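You operate a simulated robot arm through the tools that you are given. There is no shell and no other tool. Be economical: measure what you need, move in short steps, check, and stop when the job is done.

Carry out the task below with a simulated robot arm. There is one attempt and no reset: what you move stays moved.

## Task
Measure the black spacer and put the new spacer of that size in the small green tray.
Fine: the black spacer ends in the small grey tray; leave the caliper open.
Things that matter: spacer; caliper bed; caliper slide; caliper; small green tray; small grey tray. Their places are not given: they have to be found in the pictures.

The check looks at the end state, three seconds after you hand in, the way a careful person would. Anything else that was tipped, shoved, dropped, spilled or broken makes it a failure.

## Robot
A 6-joint arm with a two-finger parallel gripper, fixed in place. Base frame: the origin is at the foot of the arm, x ahead of it, y to its left, z up; the work surface is at about z = 0. Readings come in mm, degrees, newtons and seconds.
With the tool pointing down near the work surface it reaches from about 140 to 580 mm from the base axis. Its first joint turns from -66.0 to 66.0 degrees. Payload 2.1 kg.
Tool frame: the origin (TCP) lies between the finger pads and is the grasp point; the fingertips stand 30 mm ahead of it; z points along the fingers, y is the line along which they close. Largest opening 94 mm; finger width 28, thickness 10; the body of the gripper, 50 by 96 mm, starts 55 mm behind the TCP.
Orientation is told as [roll, pitch, yaw] about the base's x, y, z axes, in that order, counted from this pose: with the fingers straight down and closing along the base's y, the tool's x points along the base's -x, its y along +y and its z along -z.

## Interface
- The arm moves only by the tool apply_moves. Its argument "targets" is a list of rows, each an object of numbers (a shift or turn left out is 0, a gripper value left out holds the last): "grip": the finger opening in mm, from 0 to 94; "tx", "ty", "tz": the shift along the base's x, y, z in mm; "wx", "wy", "wz": the turn, a rotation vector about the base's x, y, z in degrees. In form: [{"grip": .., "tx": .., "ty": .., "tz": .., "wx": .., "wy": .., "wz": ..}, ...]. A call has 1 to 12 rows; each row shifts and turns the commanded pose from where the row before left it. Each row takes 0.2 s and may step no farther than 50 mm and 8.6 degrees from the row before; otherwise, or with a gripper value out of range, the whole call is refused. Where a pose cannot be reached the arm comes as near as it can. A force on the tool above 60 N (or 10 N above the force at the start of the call, whichever is more), or a blocked arm, ends the call early, and 0.2 s more pass. The fingers move at their own pace (about 72 mm/s each) and stop on an object; they squeeze with about 24 N. The grip force told is the motor's: it shows also when the fingers shut on nothing. Time passes only in rows, and 0.2 s behind the last, so rows that do not move let the fingers close. It gives the time, the measured TCP pose, the force on the tool (base axes), the opening and the grip force at its end, in the units of the frame above (readings bear some noise).
- Cameras (640 x 400 px; columns grow to the right, rows downward): "scene" is fixed at [59.1, -373.9, 487.1]; the picture's right is [0.75, -0.66, 0.00], its down [-0.40, -0.45, -0.80] and it looks along [0.53, 0.60, -0.60] (base axes); focal length 268 px, centre (320, 200). "wrist" rides on the gripper at [-37, 0, -58] in the tool frame; the picture's right is [0.00, -1.00, 0.00], its down [0.97, 0.00, -0.24] and it looks along [0.24, 0.00, 0.97] (tool axes); focal length 218 px, centre (320, 200).
- capture(camera): a new picture of that camera. The clock stands still meanwhile.
- probe_pixels(camera, pixels): for up to 12 pixels [column, row] of the newest picture of that camera ("zoom" is the newest enlarged one), the place [x, y, z] in the base frame of the surface seen there, good to about 2 mm, but the place of the scene camera against the robot may be out by one fixed shift of up to 12 mm in any direction. The clock stands still meanwhile.
- zoom(camera, box): a new picture of the part [left, top, right, bottom] of that camera's present view, enlarged. The clock stands still meanwhile.
- close_job(): hands the job in; it is judged then, once.

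Go step by step. Measure first, check grasps and placings, and put right what went wrong. The budget is 80 turns and 38 pictures, counting those below and the enlarged ones. Unless the task says otherwise, let go and move clear before handing in, and close with one line.

The tools are called after "Request:" as name(argument=value, ...) on one line, values as JSON. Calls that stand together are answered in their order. apply_moves: Moves the arm, as the interface text tells. Its arguments: {"type":"object","properties":{"targets":{"type":"array"}},"required":["targets"]} The other tools are called the same way: capture (camera) takes a picture; probe_pixels (camera, pixels) gives the place of the surface under pixels of a picture; zoom (camera, box) takes an enlarged picture of a part of a camera's view; close_job () hands the job in.

At the start:

```text
time_s: 0.0
ee_pos: [363.4, -10.1, 300.6]
tcp_rot: [0.0, -0.1, 0.0]
wrist_force: [-1.1, -0.5, 0.8]
width: 94.2
finger_force: 0.0
```

scene: 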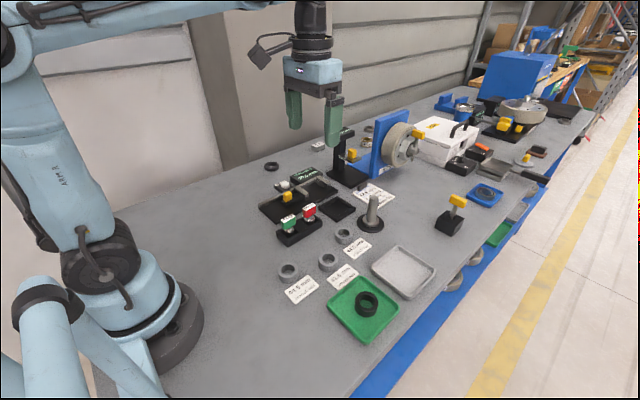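
wrist: 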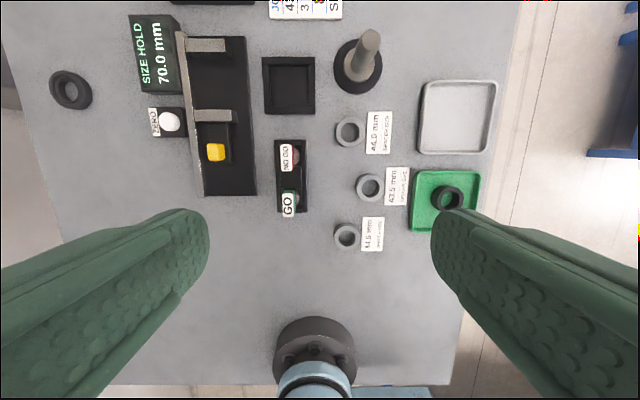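

The wrist picture shows the caliper (display at 155,55, yellow knob at 215,152), three grey spacers with labels, a black ring in the green tray (447,199) and another dark ring at (70,90). I'll enlarge these to read them.

Request:
zoom(camera="wrist", box=[30, 0, 270, 210])

Request:
zoom(camera="wrist", box=[250, 0, 510, 260])

Request:
zoom(camera="scene", box=[240, 120, 450, 350])

Request:
probe_pixels(camera="wrist", pixels=[[71, 74], [447, 187], [348, 119], [370, 175], [346, 227], [215, 152], [205, 45], [210, 116], [230, 80], [455, 115], [425, 220], [168, 122]])

```text
1.90 times, centred on (150, 105) of wrist
```

zoom: 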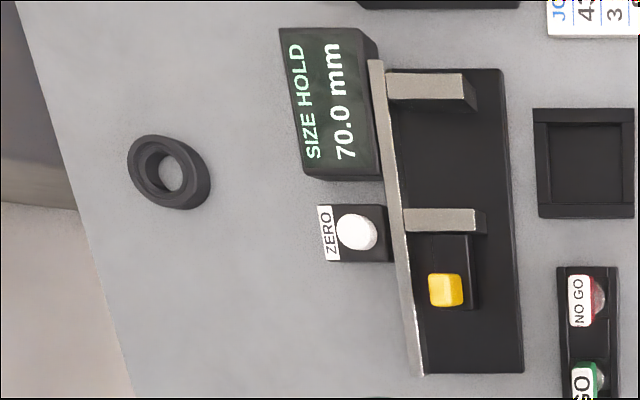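

```text
1.54 times, centred on (380, 130) of wrist
```

zoom: 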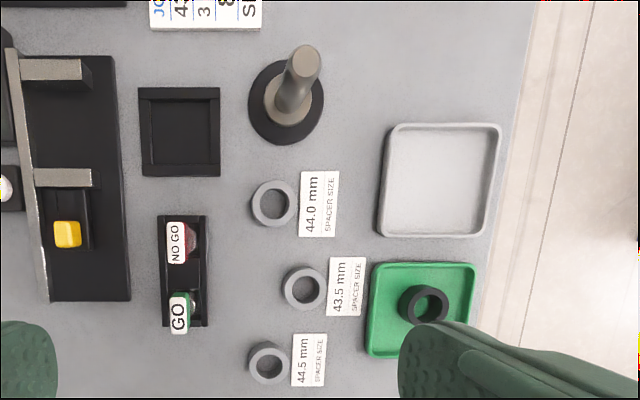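

```text
1.74 times, centred on (345, 235) of scene
```

zoom: 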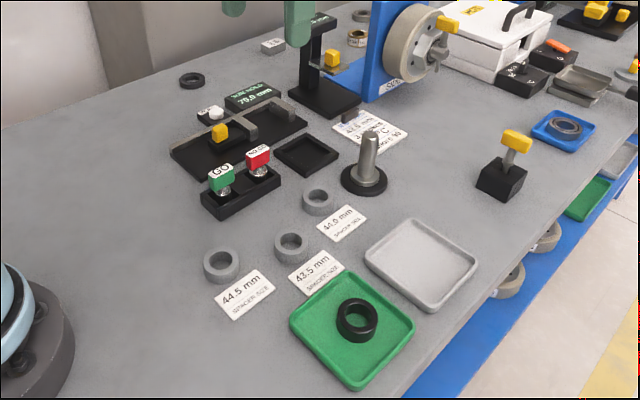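

```text
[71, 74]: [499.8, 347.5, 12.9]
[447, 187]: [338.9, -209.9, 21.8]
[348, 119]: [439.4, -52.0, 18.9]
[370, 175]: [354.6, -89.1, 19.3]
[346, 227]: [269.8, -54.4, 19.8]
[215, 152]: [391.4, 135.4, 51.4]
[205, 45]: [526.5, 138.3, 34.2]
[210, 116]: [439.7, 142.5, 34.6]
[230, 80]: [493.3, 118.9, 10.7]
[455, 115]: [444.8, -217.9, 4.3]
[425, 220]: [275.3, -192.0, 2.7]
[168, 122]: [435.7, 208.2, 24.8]
```

The black spacer sits in the green tray, about (339,-210); the labels read 44.0, 43.5 and 44.5, and the caliper shows 70.0. I'll move above the caliper to get a closer view.

Request:
apply_moves(targets=[{"tx": 25, "ty": 40}, {"tx": 25, "ty": 40}, {"tx": 25, "ty": 40, "tz": -20}, {"tx": 15, "ty": 10, "tz": -30}, {}])

Request:
capture(camera="wrist")

```text
refused: row 3 steps farther than a row can; nothing moved
```

```text
32 pictures are left
```

wrist: 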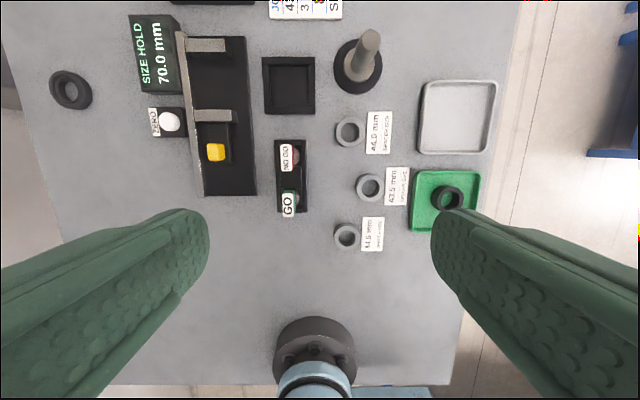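

The call was refused because one row went over the step limit, and nothing moved. I'll repeat it with smaller steps.

Request:
apply_moves(targets=[{"tx": 22, "ty": 35}, {"tx": 22, "ty": 35}, {"tx": 22, "ty": 35, "tz": -20}, {"tx": 12, "ty": 25, "tz": -25}, {"tx": 12, "ty": 0, "tz": -25}, {}])

Request:
capture(camera="wrist")

```text
time_s: 1.4
ee_pos: [454.8, 120.5, 231.0]
tcp_rot: [0.0, 0.0, 0.0]
wrist_force: [0.9, -0.1, 0.9]
width: 94.2
finger_force: 0.0
```

```text
31 pictures are left
```

wrist: 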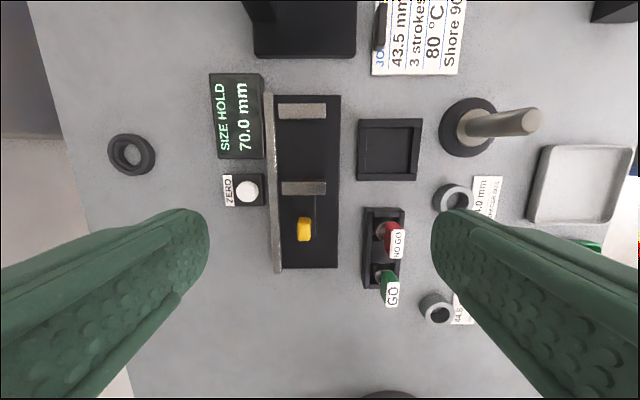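

This view shows the caliper clearly: fixed jaw at row 111, moving jaw at row 188, knob at (304,229) and beam at column 272. I'll probe its geometry.

Request:
probe_pixels(camera="wrist", pixels=[[300, 107], [300, 116], [300, 184], [320, 184], [282, 184], [304, 222], [270, 150], [300, 150], [335, 150], [304, 260], [326, 107], [248, 190]])

Request:
zoom(camera="wrist", box=[200, 70, 360, 280])

```text
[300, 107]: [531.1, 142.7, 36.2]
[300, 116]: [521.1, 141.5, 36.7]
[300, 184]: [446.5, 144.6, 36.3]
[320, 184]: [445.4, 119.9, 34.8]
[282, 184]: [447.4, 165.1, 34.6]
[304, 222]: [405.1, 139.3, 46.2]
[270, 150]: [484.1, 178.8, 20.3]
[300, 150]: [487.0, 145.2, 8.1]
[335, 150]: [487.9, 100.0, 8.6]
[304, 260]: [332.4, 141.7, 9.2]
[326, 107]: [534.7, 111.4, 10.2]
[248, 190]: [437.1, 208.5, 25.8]
```

```text
1.90 times, centred on (280, 175) of wrist
```

zoom: 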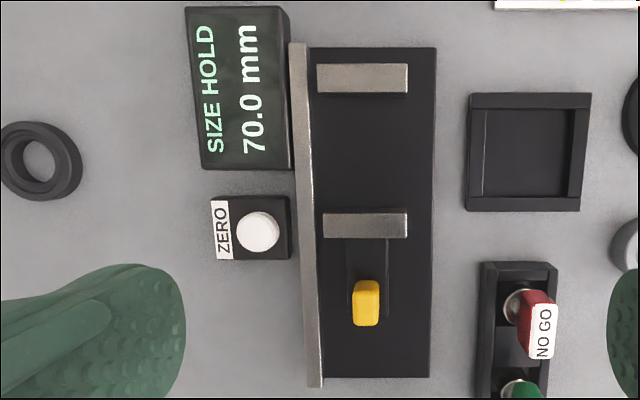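

The jaw gap runs from x≈450 to 520, the bed is at z≈8 and the knob is near (402,139). Before gripping the knob to check zero, I'll probe it and the carriage more finely.

Request:
probe_pixels(camera="zoom", pixels=[[356, 300], [376, 300], [366, 284], [366, 310], [366, 322], [366, 260], [383, 260], [350, 260], [340, 350], [405, 300]])

Request:
zoom(camera="scene", box=[250, 150, 350, 250])

```text
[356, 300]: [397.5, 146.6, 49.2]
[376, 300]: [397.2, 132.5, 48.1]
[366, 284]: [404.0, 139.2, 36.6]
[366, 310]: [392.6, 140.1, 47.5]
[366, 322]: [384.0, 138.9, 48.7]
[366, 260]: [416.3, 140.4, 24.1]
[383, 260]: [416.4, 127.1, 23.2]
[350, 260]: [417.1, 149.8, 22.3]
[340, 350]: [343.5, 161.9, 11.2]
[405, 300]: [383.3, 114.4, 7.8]
```

```text
4.00 times, centred on (300, 200) of scene
```

zoom: 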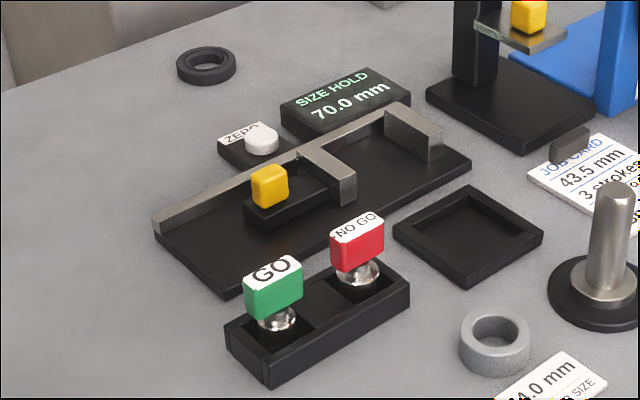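

The knob spans x 384–402, y 132–147 and z 24–49. I'll come down over it with the fingers at 45 mm and grip it.

Request:
apply_moves(targets=[{"grip": 45, "tx": -31, "ty": 10, "tz": -30}, {"tx": -31, "ty": 9, "tz": -30}, {"tz": -45}, {"tz": -36}, {"tz": -15}, {"tz": -15}, {}, {"grip": 5}, {"grip": 5}, {"grip": 5}])

Request:
capture(camera="scene")

```text
time_s: 3.6
ee_pos: [391.3, 139.7, 59.8]
tcp_rot: [0.1, 0.0, 0.1]
wrist_force: [0.6, 9.4, -11.1]
width: 15.5
finger_force: 45.2
```

```text
28 pictures are left
```

scene: 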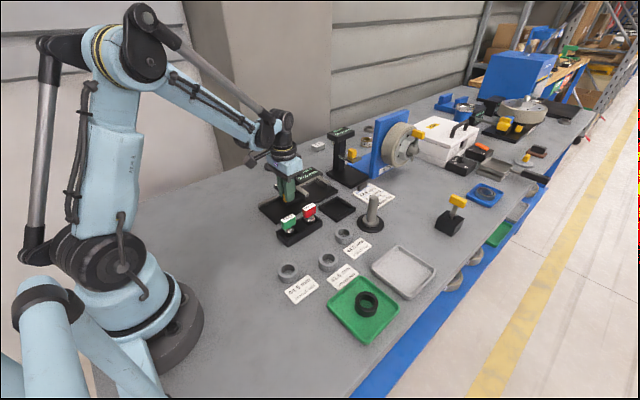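

The knob is held, with an opening of 15.5 mm. I'll push the slide towards the fixed jaw in short steps to find zero.

Request:
apply_moves(targets=[{"tx": 8}, {"tx": 10}, {"tx": 10}, {"tx": 10}, {"tx": 10}, {"tx": 8}, {"tx": 5}, {"tx": 3}, {"tx": 3}, {"tx": 3}, {"tx": 3}, {}])

Request:
zoom(camera="scene", box=[250, 150, 350, 250])

```text
time_s: 5.9
ee_pos: [455.1, 138.5, 60.4]
tcp_rot: [-0.3, 1.6, 0.1]
wrist_force: [-10.2, -1.4, 1.1]
width: 3.6
finger_force: 0.1
stopped in row 11: the force on the tool passed its limit (the readings are from after the stop); the commanded pose is now the measured one
```

```text
4.00 times, centred on (300, 200) of scene
```

zoom: 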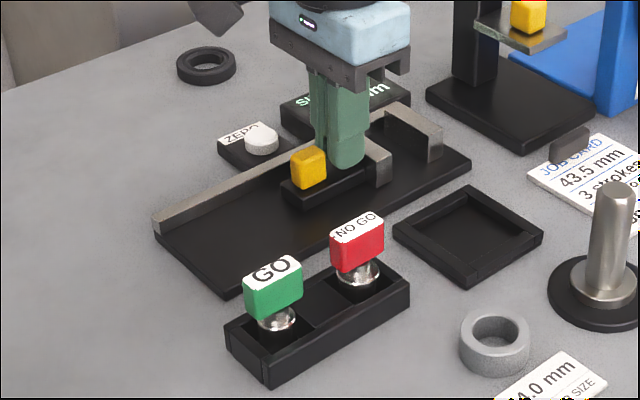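

The fingers slipped forward off the knob and the slide has gone only part of the way. I'll lift clear and look from above, then push from behind the knob with the fingers closed.

Request:
apply_moves(targets=[{"tx": -2, "grip": 4}, {"tz": 30, "grip": 4}, {"tz": 40, "wy": -1.6}, {"tz": 40, "tx": -20}, {}])

Request:
capture(camera="wrist")

```text
time_s: 7.1
ee_pos: [433.3, 139.8, 170.8]
tcp_rot: [-0.3, -0.2, -0.1]
wrist_force: [0.1, -0.1, -0.5]
width: 4.2
finger_force: 0.0
```

```text
26 pictures are left
```

wrist: 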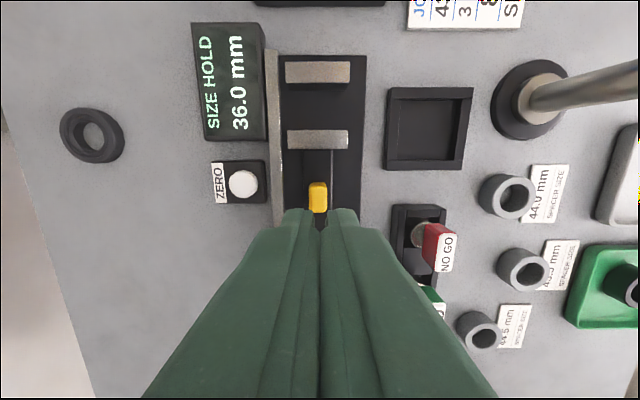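

The display is live and reads 36.0, so the knob is now near x 418–436. I'll go down behind it at x≈396 with closed fingers and push.

Request:
apply_moves(targets=[{"grip": 0, "tx": -19, "tz": -30}, {"tx": -19, "tz": -30}, {"tz": -35}, {"tz": -17}, {"tx": 8}, {"tx": 8}, {"tx": 8}, {"tx": 8}, {"tx": 6}, {"tx": 4}, {}])

Request:
zoom(camera="scene", box=[250, 150, 350, 250])

```text
time_s: 8.5
ee_pos: [401.2, 138.1, 58.7]
tcp_rot: [-0.5, 1.5, 0.1]
wrist_force: [-10.4, -0.7, 2.6]
width: 0.0
finger_force: 24.0
stopped in row 6: the force on the tool passed its limit (the readings are from after the stop); the commanded pose is now the measured one
```

```text
4.00 times, centred on (300, 200) of scene
```

zoom: 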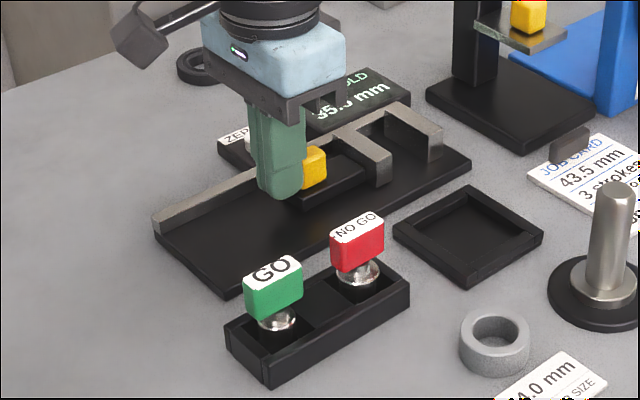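

The push met resistance at the knob and the display now reads about 35. I'll push with finer, slower steps.

Request:
apply_moves(targets=[{"tx": 3}, {"tx": 3}, {"tx": 3}, {"tx": 3}, {"tx": 3}, {"tx": 3}, {"tx": 3}, {"tx": 3}, {"tx": 3}, {"tx": 3}, {"tx": 3}, {}])

Request:
zoom(camera="scene", box=[250, 150, 350, 250])

```text
time_s: 9.1
ee_pos: [400.9, 139.4, 58.9]
tcp_rot: [-0.5, 2.9, 0.3]
wrist_force: [-9.1, -1.0, 1.4]
width: 0.0
finger_force: 23.9
stopped in row 3: the force on the tool passed its limit (the readings are from after the stop); the commanded pose is now the measured one
```

```text
4.00 times, centred on (300, 200) of scene
```

zoom: 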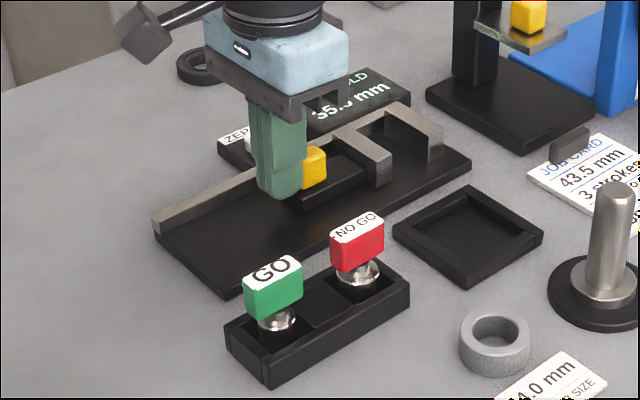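

The slide stops at about 35, which looks like its end of travel, so it can't close to zero. I'll lift, level the tool, and re-grip the knob (now centred near x 428) to open the slide again.

Request:
apply_moves(targets=[{"tx": -4, "grip": 0}, {"tz": 30, "wy": -2.9, "wx": 0.5}, {"tz": 25}, {"grip": 45, "tx": 15}, {"tx": 16}, {"tz": -20}, {"tz": -18}, {"tz": -16}, {}])

```text
time_s: 11.1
ee_pos: [428.5, 140.1, 59.8]
tcp_rot: [-0.1, -0.2, 0.2]
wrist_force: [-0.3, -0.1, 0.5]
width: 45.1
finger_force: 0.1
```

Request:
apply_moves(targets=[{"grip": 5}, {"grip": 5}, {"grip": 5}, {"tx": -6}, {"tx": -7}, {"tx": -7}, {"tx": -7}, {"tx": -5}, {"tx": -2}, {}])

Request:
zoom(camera="scene", box=[250, 150, 350, 250])

```text
time_s: 13.3
ee_pos: [393.9, 140.5, 59.1]
tcp_rot: [0.2, -0.2, 0.3]
wrist_force: [7.4, 24.9, -31.6]
width: 15.3
finger_force: 44.8
```

```text
4.00 times, centred on (300, 200) of scene
```

zoom: 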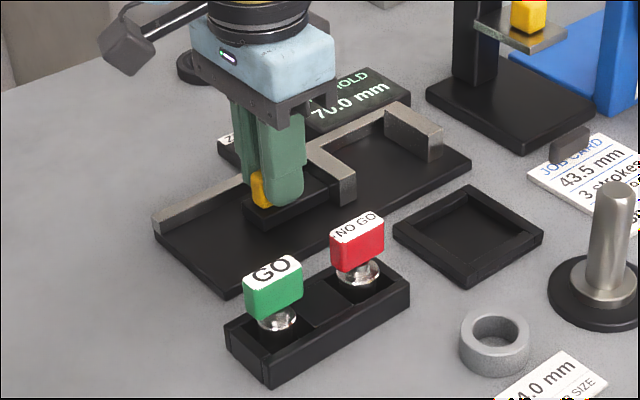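

The slide is back at 70.0. I'll let go, rise, and travel towards the green tray for a close look at the black spacer.

Request:
apply_moves(targets=[{"grip": 40}, {"grip": 40, "tz": 40}, {"tz": 45}, {"tz": 40, "grip": 80}, {"tx": -5, "ty": -48}, {"tx": -5, "ty": -48}, {"tx": -8, "ty": -48}, {"tx": -8, "ty": -48}, {"tx": -8, "ty": -48}, {"tx": -8, "ty": -48}, {"tx": -8, "ty": -48}, {}])

Request:
capture(camera="wrist")

```text
time_s: 15.9
ee_pos: [344.8, -198.4, 187.0]
tcp_rot: [0.0, -0.2, 0.4]
wrist_force: [-0.1, -0.6, -0.5]
width: 79.9
finger_force: 0.1
```

```text
22 pictures are left
```

wrist: 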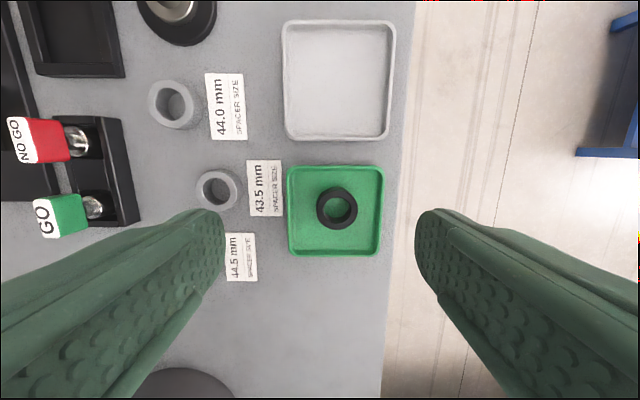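

The black spacer is at (337,208) in the wrist view. I'll probe its rim, the tray walls and the grey tray.

Request:
probe_pixels(camera="wrist", pixels=[[337, 191], [337, 225], [320, 208], [354, 208], [300, 180], [291, 215], [380, 215], [335, 252], [335, 168], [336, 85], [286, 85], [391, 85]])

```text
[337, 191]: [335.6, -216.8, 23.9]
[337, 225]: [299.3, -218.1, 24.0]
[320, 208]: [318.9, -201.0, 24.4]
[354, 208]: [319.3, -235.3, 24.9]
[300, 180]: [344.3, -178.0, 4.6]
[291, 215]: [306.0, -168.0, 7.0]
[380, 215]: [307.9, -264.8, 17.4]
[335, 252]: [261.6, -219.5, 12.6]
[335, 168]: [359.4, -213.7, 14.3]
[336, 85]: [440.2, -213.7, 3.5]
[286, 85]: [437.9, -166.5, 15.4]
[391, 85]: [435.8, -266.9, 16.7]
```

The spacer centre is at (318,-218) with its top at z≈24. I'll open to 62 mm, centre over it, and go down to TCP z=38.

Request:
apply_moves(targets=[{"grip": 62, "tx": -27, "ty": -20, "tz": -20}, {"tz": -45}, {"tz": -45}, {"tz": -25}, {"tz": -14}, {}, {"grip": 30}, {"grip": 30}, {"grip": 30}, {}])

```text
time_s: 18.1
ee_pos: [316.5, -218.5, 35.5]
tcp_rot: [-0.1, -0.2, 0.3]
wrist_force: [0.7, 0.6, 0.0]
width: 42.7
finger_force: 24.0
```

The spacer is gripped at 42.7 mm. I'll lift it and carry it towards the caliper.

Request:
apply_moves(targets=[{"tz": 15}, {"tz": 40}, {"tz": 45}, {"tz": 40}, {"tx": 24, "ty": 43}, {"tx": 24, "ty": 43}, {"tx": 24, "ty": 43}, {"tx": 24, "ty": 43}, {"tx": 24, "ty": 43}, {"tx": 24, "ty": 43}, {"tx": 14, "ty": 45}, {}])

Request:
capture(camera="wrist")

```text
time_s: 20.7
ee_pos: [478.3, 83.3, 175.6]
tcp_rot: [0.0, -0.2, 0.2]
wrist_force: [-0.2, 0.0, -0.9]
width: 42.8
finger_force: 24.4
```

```text
21 pictures are left
```

wrist: 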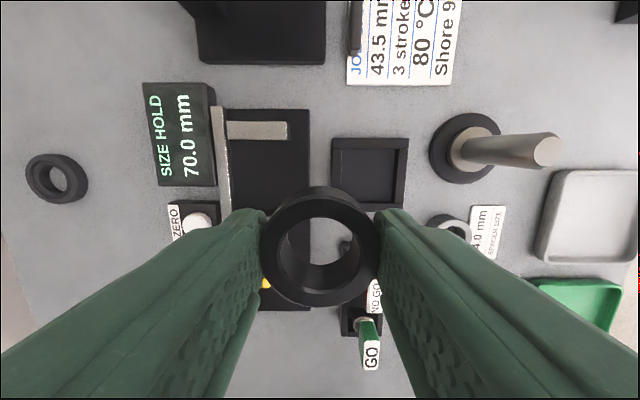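

The spacer is held centred and the caliper is clear. I'll lower it into the bed at about (486,130), down to TCP z≈42.

Request:
apply_moves(targets=[{"tx": 4, "ty": 24}, {"tx": 4, "ty": 23}, {"tz": -45}, {"tz": -45}, {"tz": -25}, {"tz": -10}, {"tz": -6}, {}])

Request:
zoom(camera="scene", box=[250, 150, 350, 250])

```text
time_s: 22.5
ee_pos: [483.4, 132.6, 45.2]
tcp_rot: [-0.1, -0.2, 0.3]
wrist_force: [-0.1, 0.4, -1.1]
width: 42.4
finger_force: 23.6
```

```text
4.00 times, centred on (300, 200) of scene
```

zoom: 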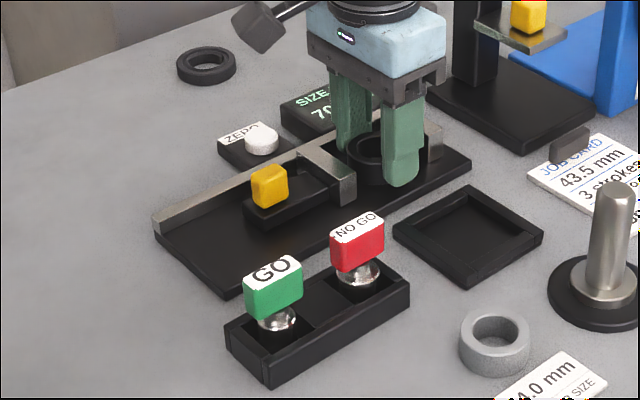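

There is no contact yet at z=45. I'll lower it in small steps and watch the force.

Request:
apply_moves(targets=[{"tz": -1.5}, {"tz": -1.5}, {"tz": -1}, {}])

```text
time_s: 23.5
ee_pos: [484.2, 132.2, 40.7]
tcp_rot: [-0.1, -0.2, 0.3]
wrist_force: [-1.6, -2.5, 18.0]
width: 42.7
finger_force: 24.2
```

An upward force of 18 N shows the spacer is on the bed. I'll open to 54 mm, lift straight up, and move back to the knob.

Request:
apply_moves(targets=[{"grip": 53}, {"grip": 53}, {"tz": 15}, {"tz": 35}, {"tz": 40}, {"tz": 20, "tx": -25}, {}])

Request:
capture(camera="wrist")

```text
time_s: 25.1
ee_pos: [458.3, 131.8, 151.5]
tcp_rot: [-0.1, -0.2, 0.3]
wrist_force: [0.4, 0.0, -0.3]
width: 53.2
finger_force: 0.1
```

```text
19 pictures are left
```

wrist: 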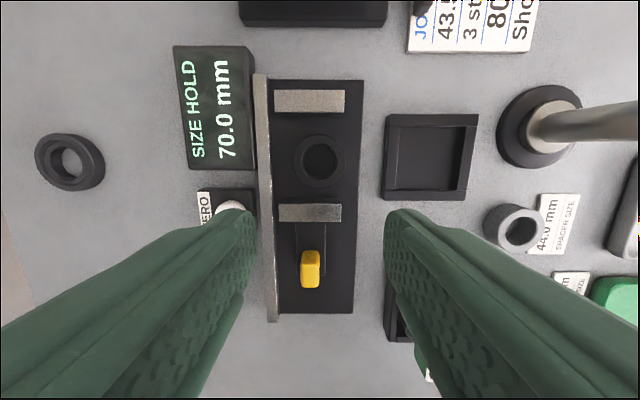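

The spacer lies flat between the jaws. I'll grip the knob at (393,140) and close the slide gently.

Request:
apply_moves(targets=[{"grip": 45, "tx": -33, "ty": 4}, {"tx": -32, "ty": 4}, {"tz": -45}, {"tz": -30}, {"tz": -16}, {}, {"grip": 5}, {"grip": 5}, {"grip": 5}, {"tx": 6}, {"tx": 6}, {}])

Request:
apply_moves(targets=[{"tx": 4}, {"tx": 3}, {"tx": 2}, {"tx": 2}, {"tx": 2}, {"tx": 1}, {"tx": 1}, {"tx": 1}, {}])

Request:
zoom(camera="scene", box=[250, 150, 350, 250])

```text
time_s: 27.7
ee_pos: [404.8, 139.7, 60.8]
tcp_rot: [-0.3, -0.2, 0.2]
wrist_force: [-0.5, -12.0, -6.8]
width: 15.8
finger_force: 44.7
```

```text
time_s: 29.7
ee_pos: [422.3, 140.2, 60.0]
tcp_rot: [-0.2, -0.1, 0.2]
wrist_force: [-13.5, -15.7, 22.7]
width: 15.4
finger_force: 45.3
```

```text
4.00 times, centred on (300, 200) of scene
```

zoom: 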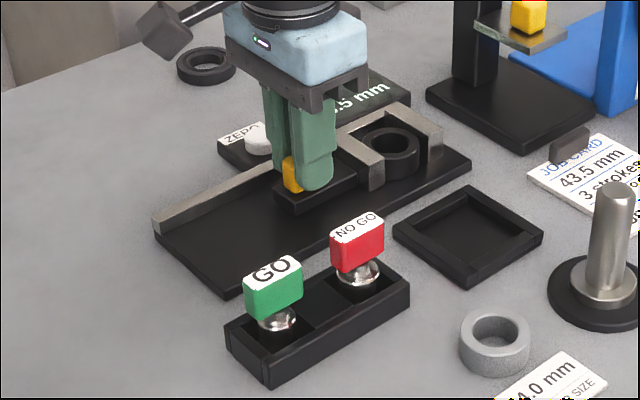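

The display ends in ".5" but is partly hidden. I'll push a little more to be sure the jaws are in contact, then let go, rise and read it.

Request:
apply_moves(targets=[{"tx": 1}, {"tx": 1}, {}])

Request:
apply_moves(targets=[{"grip": 35}, {"grip": 35}, {"tz": 40}, {"tz": 45}, {"tz": 20}, {}])

Request:
capture(camera="wrist")

```text
time_s: 30.5
ee_pos: [423.2, 140.4, 61.2]
tcp_rot: [-0.3, 0.3, 0.3]
wrist_force: [-24.7, -18.5, 14.4]
width: 15.3
finger_force: 45.2
```

```text
time_s: 31.9
ee_pos: [422.9, 139.4, 165.5]
tcp_rot: [-0.1, -0.2, 0.2]
wrist_force: [0.2, -0.4, 0.1]
width: 35.2
finger_force: 0.1
```

```text
17 pictures are left
```

wrist: 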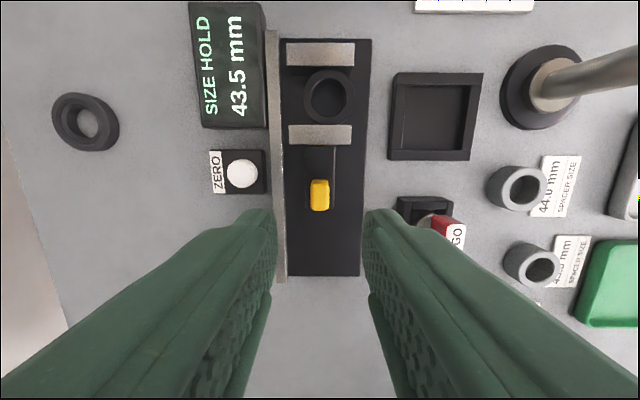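

The display reads 43.5 mm with the spacer clamped (24 N push). I'll now re-grip the knob (x≈420) and open the slide.

Request:
apply_moves(targets=[{"grip": 45, "tx": -3}, {"tz": -45}, {"tz": -45}, {"tz": -15}, {}, {"grip": 5}, {"grip": 5}, {"grip": 5}, {"tx": -6}, {"tx": -7}, {"tx": -7}, {}])

Request:
apply_moves(targets=[{"tx": -4}, {"tx": -2}, {}, {"grip": 40}, {"grip": 40}, {"tz": 40}, {"tz": 45}, {"tz": 15, "tx": 30}, {"tx": 30}, {}])

Request:
capture(camera="wrist")

```text
time_s: 34.5
ee_pos: [400.2, 140.5, 60.7]
tcp_rot: [-0.2, -0.3, 0.2]
wrist_force: [-0.7, -4.7, -9.5]
width: 15.5
finger_force: 45.1
```

```text
time_s: 36.7
ee_pos: [455.0, 139.1, 158.2]
tcp_rot: [-0.2, -0.2, 0.4]
wrist_force: [0.4, 0.0, 0.3]
width: 39.8
finger_force: 0.1
```

```text
16 pictures are left
```

wrist: 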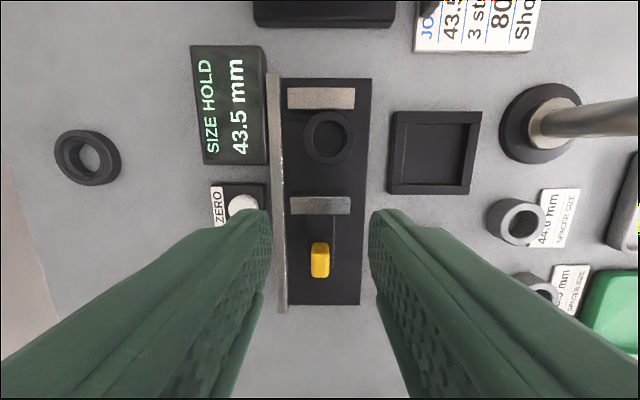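

The slide is open and the display holds 43.5. I'll probe the spacer's rim for its present place.

Request:
probe_pixels(camera="wrist", pixels=[[327, 114], [327, 160], [307, 138], [349, 138], [320, 198], [320, 103]])

```text
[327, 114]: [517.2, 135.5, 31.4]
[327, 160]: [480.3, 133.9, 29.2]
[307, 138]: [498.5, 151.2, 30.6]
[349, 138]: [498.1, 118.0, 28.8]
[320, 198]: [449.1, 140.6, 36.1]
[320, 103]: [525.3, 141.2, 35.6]
```

The spacer is at (498,134) against the fixed jaw. I'll pick it up with the fingers at 53 mm, clear of the beam.

Request:
apply_moves(targets=[{"grip": 53, "tx": 42, "ty": -6.5}, {"tz": -45}, {"tz": -40}, {"tz": -20}, {"tz": -8}, {}, {"grip": 30}, {"grip": 30}, {"grip": 30}, {}])

```text
time_s: 38.9
ee_pos: [497.3, 134.0, 47.2]
tcp_rot: [0.0, -0.2, 0.2]
wrist_force: [-0.6, -0.1, -0.5]
width: 41.8
finger_force: 24.4
```

The spacer is gripped. I'll lift it high and carry it around the spindle to the grey tray at (440,-217).

Request:
apply_moves(targets=[{"tz": 15}, {"tz": 45}, {"tz": 45}, {"tz": 40}, {"tx": -30, "ty": -38}, {"tx": -30, "ty": -38}, {"tx": -30, "ty": -38}, {"tx": -7, "ty": -45}, {"ty": -45}, {"tx": 10, "ty": -45}, {"tx": 15, "ty": -45}, {"tx": 15, "ty": -45}])

Request:
capture(camera="wrist")

```text
time_s: 41.5
ee_pos: [439.7, -204.2, 191.4]
tcp_rot: [0.0, -0.2, 0.3]
wrist_force: [-1.3, -0.5, -2.0]
width: 42.0
finger_force: 23.7
```

```text
15 pictures are left
```

wrist: 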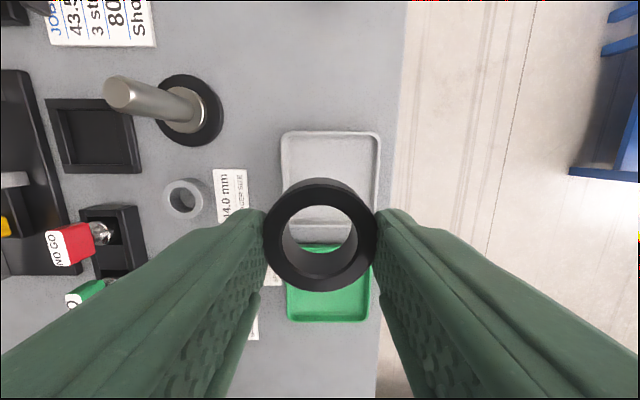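

The spacer is still held and the grey tray lies below. I'll lower it at (440,-216).

Request:
apply_moves(targets=[{"ty": -12}, {"tz": -45}, {"tz": -45}, {"tz": -40}, {"tz": -12}, {}])

Request:
apply_moves(targets=[{"tz": -2}, {"tz": -2}, {"tz": -1.5}, {}])

```text
time_s: 42.9
ee_pos: [438.5, -216.6, 49.8]
tcp_rot: [-0.1, -0.2, 0.3]
wrist_force: [-0.2, -0.8, -1.4]
width: 42.3
finger_force: 23.9
```

```text
time_s: 43.9
ee_pos: [440.1, -216.7, 44.0]
tcp_rot: [-0.1, -0.2, 0.3]
wrist_force: [0.1, 0.9, -1.3]
width: 42.1
finger_force: 24.2
```

Request:
apply_moves(targets=[{"tz": -1}, {"tz": -1}, {"tz": -1}, {}])

```text
time_s: 44.9
ee_pos: [439.7, -216.2, 41.1]
tcp_rot: [-0.1, -0.2, 0.3]
wrist_force: [-0.1, 1.0, -1.9]
width: 42.0
finger_force: 23.5
```

There is still no contact at 41. I'll keep going down in 1 mm steps.

Request:
apply_moves(targets=[{"tz": -1}, {"tz": -1}, {"tz": -1}, {}])

```text
time_s: 45.9
ee_pos: [440.8, -216.5, 38.8]
tcp_rot: [-0.1, -0.2, 0.3]
wrist_force: [-0.3, -0.5, 17.2]
width: 42.3
finger_force: 23.7
```

It has touched down, with an upward force of 17 N. I'll release, rise, and move to view the new spacers and the tray.

Request:
apply_moves(targets=[{"grip": 56}, {"grip": 56}, {"tz": 20}, {"tz": 45}, {"tz": 45}, {"tz": 30, "tx": -20, "ty": 30}, {"tx": -25, "ty": 40}, {"tx": -20, "ty": 40, "grip": 62}, {}])

Request:
capture(camera="wrist")

```text
time_s: 47.9
ee_pos: [374.1, -108.4, 177.4]
tcp_rot: [-0.1, -0.2, 0.1]
wrist_force: [-1.1, 0.3, -0.3]
width: 62.2
finger_force: 0.1
```

```text
14 pictures are left
```

wrist: 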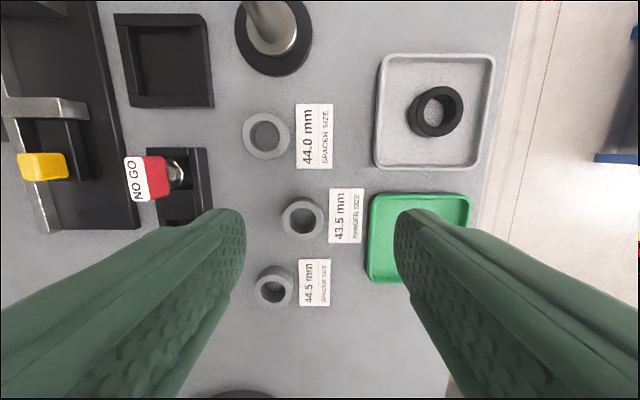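

The black spacer rests in the grey tray. The 43.5 spacer is at (303,217), so I'll probe its rim.

Request:
probe_pixels(camera="wrist", pixels=[[303, 200], [303, 235], [286, 218], [320, 218], [345, 200], [345, 235], [400, 200], [420, 200]])

```text
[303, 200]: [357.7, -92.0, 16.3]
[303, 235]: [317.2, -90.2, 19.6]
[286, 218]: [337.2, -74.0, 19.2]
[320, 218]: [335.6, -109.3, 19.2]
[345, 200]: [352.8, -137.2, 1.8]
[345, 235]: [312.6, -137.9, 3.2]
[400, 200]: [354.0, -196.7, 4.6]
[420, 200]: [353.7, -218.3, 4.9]
```

The centre is at (336.5,-91.5) with the top at z≈19. I'll go down to TCP z≈36, with the tips 6 mm up and clear of the card, and grip.

Request:
apply_moves(targets=[{"grip": 58, "tx": -36.5, "ty": 16.5}, {"tz": -45}, {"tz": -45}, {"tz": -35}, {"tz": -15}, {}, {"grip": 30}, {"grip": 30}, {"grip": 30}, {}])

Request:
apply_moves(targets=[{"tz": 15}, {"tz": 40}, {"tz": 45}, {"tz": 45}, {}])

Request:
capture(camera="wrist")

```text
time_s: 50.1
ee_pos: [337.6, -89.3, 38.5]
tcp_rot: [0.0, -0.1, 0.3]
wrist_force: [-0.3, -0.5, 0.4]
width: 43.5
finger_force: 23.7
```

```text
time_s: 51.3
ee_pos: [337.5, -92.3, 184.7]
tcp_rot: [-0.2, -0.2, 0.2]
wrist_force: [0.4, 0.5, -1.3]
width: 43.2
finger_force: 24.0
```

```text
13 pictures are left
```

wrist: 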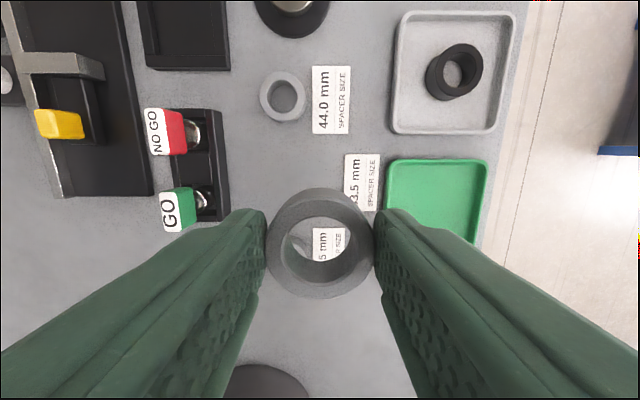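

The new spacer's grip reading is 43.3 mm, against about 42.3 for the black one, so I'd like a firm check. I'll measure this one in the same caliper before placing it, carrying it over there now.

Request:
apply_moves(targets=[{"tx": 25, "ty": 38}, {"tx": 25, "ty": 38}, {"tx": 25, "ty": 38}, {"tx": 25, "ty": 38}, {"tx": 25, "ty": 38}, {"tx": 24, "ty": 34}, {"tz": -45}, {"tz": -45}, {"tz": -30}, {"tz": -10}, {}])

Request:
apply_moves(targets=[{"tz": -2}, {"tz": -2}, {}])

```text
time_s: 53.7
ee_pos: [487.7, 133.3, 53.5]
tcp_rot: [-0.2, -0.2, 0.2]
wrist_force: [-0.6, 0.2, -0.9]
width: 43.1
finger_force: 24.0
```

```text
time_s: 54.5
ee_pos: [487.0, 132.1, 49.2]
tcp_rot: [-0.1, -0.1, 0.4]
wrist_force: [0.8, -0.5, -1.2]
width: 43.3
finger_force: 24.1
```

Request:
apply_moves(targets=[{"tz": -1}, {"tz": -1}, {"tz": -1}, {}])

```text
time_s: 55.5
ee_pos: [487.7, 132.8, 47.5]
tcp_rot: [-0.2, -0.1, 0.0]
wrist_force: [0.3, -2.4, 17.8]
width: 43.4
finger_force: 24.0
```

The spacer is on the bed. I'll release it, rise, and grip the knob (slide at ~69, knob near x 394).

Request:
apply_moves(targets=[{"grip": 53}, {"grip": 53}, {"tz": 20}, {"tz": 40}, {"tz": 20, "tx": -30}, {"grip": 45, "tx": -32, "ty": 4}, {"tx": -31, "ty": 3}, {"tz": -40}, {"tz": -27}, {}])

Request:
apply_moves(targets=[{"grip": 5}, {"grip": 5}, {"grip": 5}, {"tx": 6}, {"tx": 6}, {"tx": 5}, {"tx": 2}, {"tx": 2}, {"tx": 1}, {"tx": 1}, {"tx": 1}, {}])

```text
time_s: 57.7
ee_pos: [394.2, 140.3, 59.5]
tcp_rot: [-0.1, -0.2, 0.3]
wrist_force: [-0.1, -0.3, -0.1]
width: 45.1
finger_force: 0.1
```

```text
time_s: 60.3
ee_pos: [418.2, 140.8, 59.5]
tcp_rot: [-0.2, -0.2, 0.3]
wrist_force: [-1.4, -13.1, -8.4]
width: 15.7
finger_force: 44.9
```

Request:
apply_moves(targets=[{"tx": 1}, {"tx": 1}, {"tx": 1}, {"tx": 1}, {}])

```text
time_s: 61.5
ee_pos: [421.6, 140.2, 58.6]
tcp_rot: [-0.2, 0.1, 0.3]
wrist_force: [-18.5, -14.3, -3.4]
width: 15.6
finger_force: 45.2
```

A back-force of 18 N shows the jaws are in contact. I'll push one more millimetre, release, rise and read.

Request:
apply_moves(targets=[{"tx": 1}, {}, {"grip": 40}, {"grip": 40}, {"tz": 40}, {"tz": 45}, {"tz": 20}, {}])

Request:
capture(camera="wrist")

```text
time_s: 63.3
ee_pos: [424.2, 141.8, 164.5]
tcp_rot: [-0.1, -0.1, 0.3]
wrist_force: [0.4, 0.3, 0.3]
width: 40.0
finger_force: 0.0
```

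```text
12 pictures are left
```

wrist: 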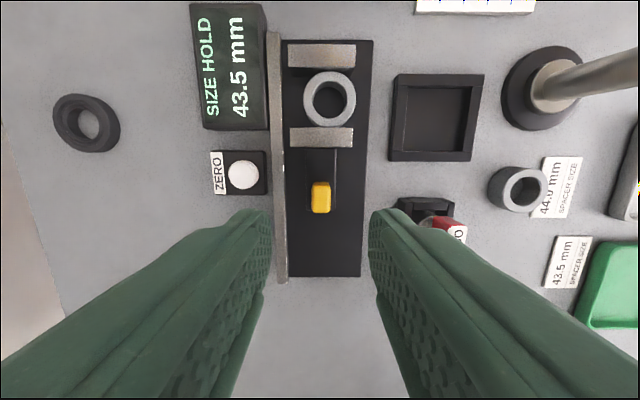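

The 43.5 spacer also reads 43.5, so the match is confirmed. I'll open the slide again.

Request:
apply_moves(targets=[{"grip": 45, "tx": -4, "ty": -1.5}, {"tz": -45}, {"tz": -45}, {"tz": -15}, {}, {"grip": 5}, {"grip": 5}, {"grip": 5}, {"tx": -6}, {"tx": -7}, {"tx": -7}, {}])

Request:
apply_moves(targets=[{"tx": -4}, {"tx": -2}, {}, {"grip": 40}, {"grip": 40}, {"tz": 40}, {"tz": 45}, {"tz": 15, "tx": 30}, {"tx": 30}, {}])

Request:
capture(camera="wrist")

```text
time_s: 65.9
ee_pos: [398.7, 140.5, 58.9]
tcp_rot: [0.0, -0.2, 0.2]
wrist_force: [1.4, 19.8, -27.2]
width: 15.6
finger_force: 45.0
```

```text
time_s: 68.1
ee_pos: [453.3, 140.0, 160.7]
tcp_rot: [-0.1, -0.2, 0.2]
wrist_force: [-0.7, 0.2, -0.1]
width: 39.9
finger_force: 0.1
```

```text
11 pictures are left
```

wrist: 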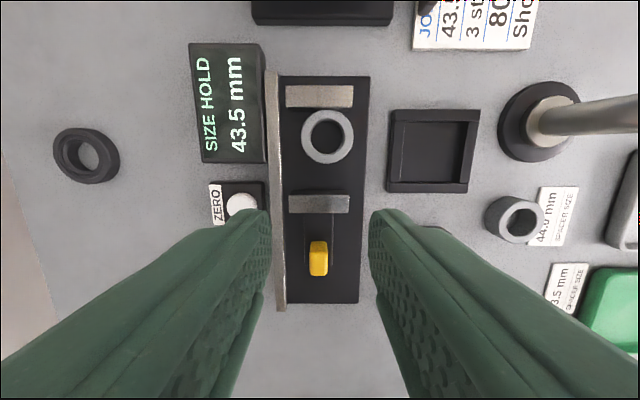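

The slide is open and the spacer is in the same place as the black one was (about 498,134). I'll pick it up the same way.

Request:
apply_moves(targets=[{"grip": 53, "tx": 44, "ty": -7}, {"tz": -45}, {"tz": -42}, {"tz": -20}, {"tz": -8}, {}, {"grip": 30}, {"grip": 30}, {"grip": 30}, {}])

Request:
apply_moves(targets=[{"tz": 15}, {"tz": 45}, {"tz": 45}, {"tz": 40}, {"tx": -30, "ty": -38}, {"tx": -30, "ty": -38}, {"tx": -30, "ty": -38}, {"tx": -20, "ty": -45}, {"tx": -18, "ty": -45}, {"tx": -18, "ty": -45}, {"tx": -18, "ty": -45}, {"tx": -18, "ty": -45}])

Request:
capture(camera="wrist")

```text
time_s: 70.3
ee_pos: [496.6, 132.6, 44.1]
tcp_rot: [-0.1, -0.3, 0.3]
wrist_force: [0.1, -0.4, -0.2]
width: 43.4
finger_force: 24.5
```

```text
time_s: 72.9
ee_pos: [315.4, -206.4, 189.6]
tcp_rot: [-0.1, -0.2, 0.3]
wrist_force: [0.4, -0.3, -1.6]
width: 43.5
finger_force: 24.1
```

```text
10 pictures are left
```

wrist: 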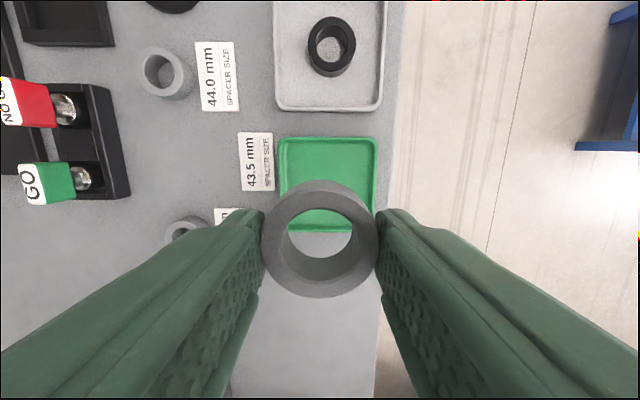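

The new spacer is held at 43.4 mm. I'll lower it into the green tray at (311,-217).

Request:
apply_moves(targets=[{"tx": -4, "ty": -11}, {"tz": -45}, {"tz": -45}, {"tz": -40}, {"tz": -12}, {}])

Request:
apply_moves(targets=[{"tz": -2}, {"tz": -2}, {"tz": -1}, {}])

```text
time_s: 74.3
ee_pos: [312.8, -217.8, 46.1]
tcp_rot: [-0.2, -0.3, 0.2]
wrist_force: [0.2, -0.2, -1.6]
width: 43.2
finger_force: 23.3
```

```text
time_s: 75.3
ee_pos: [311.3, -219.7, 42.0]
tcp_rot: [-0.1, -0.2, 0.3]
wrist_force: [-0.2, 0.1, -1.2]
width: 43.4
finger_force: 23.5
```

Request:
apply_moves(targets=[{"tz": -1}, {"tz": -1}, {"tz": -1}, {}])

```text
time_s: 76.3
ee_pos: [311.0, -217.8, 39.7]
tcp_rot: [-0.1, -0.2, 0.2]
wrist_force: [0.1, -0.7, -1.7]
width: 43.3
finger_force: 24.0
```

Request:
apply_moves(targets=[{"tz": -1}, {"tz": -1}, {}])

```text
time_s: 77.1
ee_pos: [310.8, -218.7, 36.4]
tcp_rot: [-0.2, -0.2, 0.1]
wrist_force: [-0.9, -1.6, 17.7]
width: 43.4
finger_force: 23.8
```

The new spacer has touched down. I'll release, rise clear and check the whole scene.

Request:
apply_moves(targets=[{"grip": 56}, {"grip": 56}, {"tz": 20}, {"tz": 45}, {"tz": 45}, {"tz": 45}, {"tz": 30, "ty": 30}, {"ty": 45}, {"ty": 45}, {}])

Request:
capture(camera="scene")

Request:
capture(camera="wrist")

```text
time_s: 79.3
ee_pos: [309.9, -99.1, 222.9]
tcp_rot: [0.0, -0.2, 0.1]
wrist_force: [-0.5, -0.2, 0.3]
width: 56.3
finger_force: 0.1
```

```text
9 pictures are left
```

scene: 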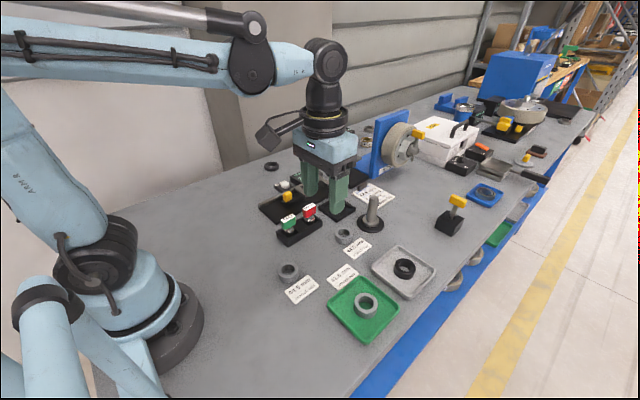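

```text
8 pictures are left
```

wrist: 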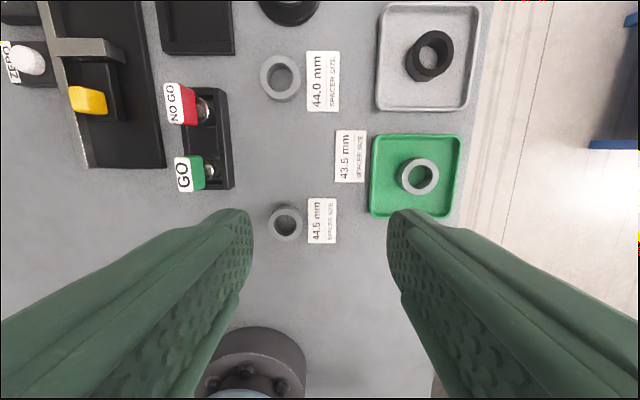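

The new 43.5 spacer is in the green tray, the black one is in the grey tray, the caliper is open and nothing else has moved. I'm handing in.

Request:
close_job()

```text
The job is handed in.
```

The black spacer measured 43.5 mm; the new 43.5 mm spacer is in the small green tray, the black one is in the small grey tray, and the caliper is open.
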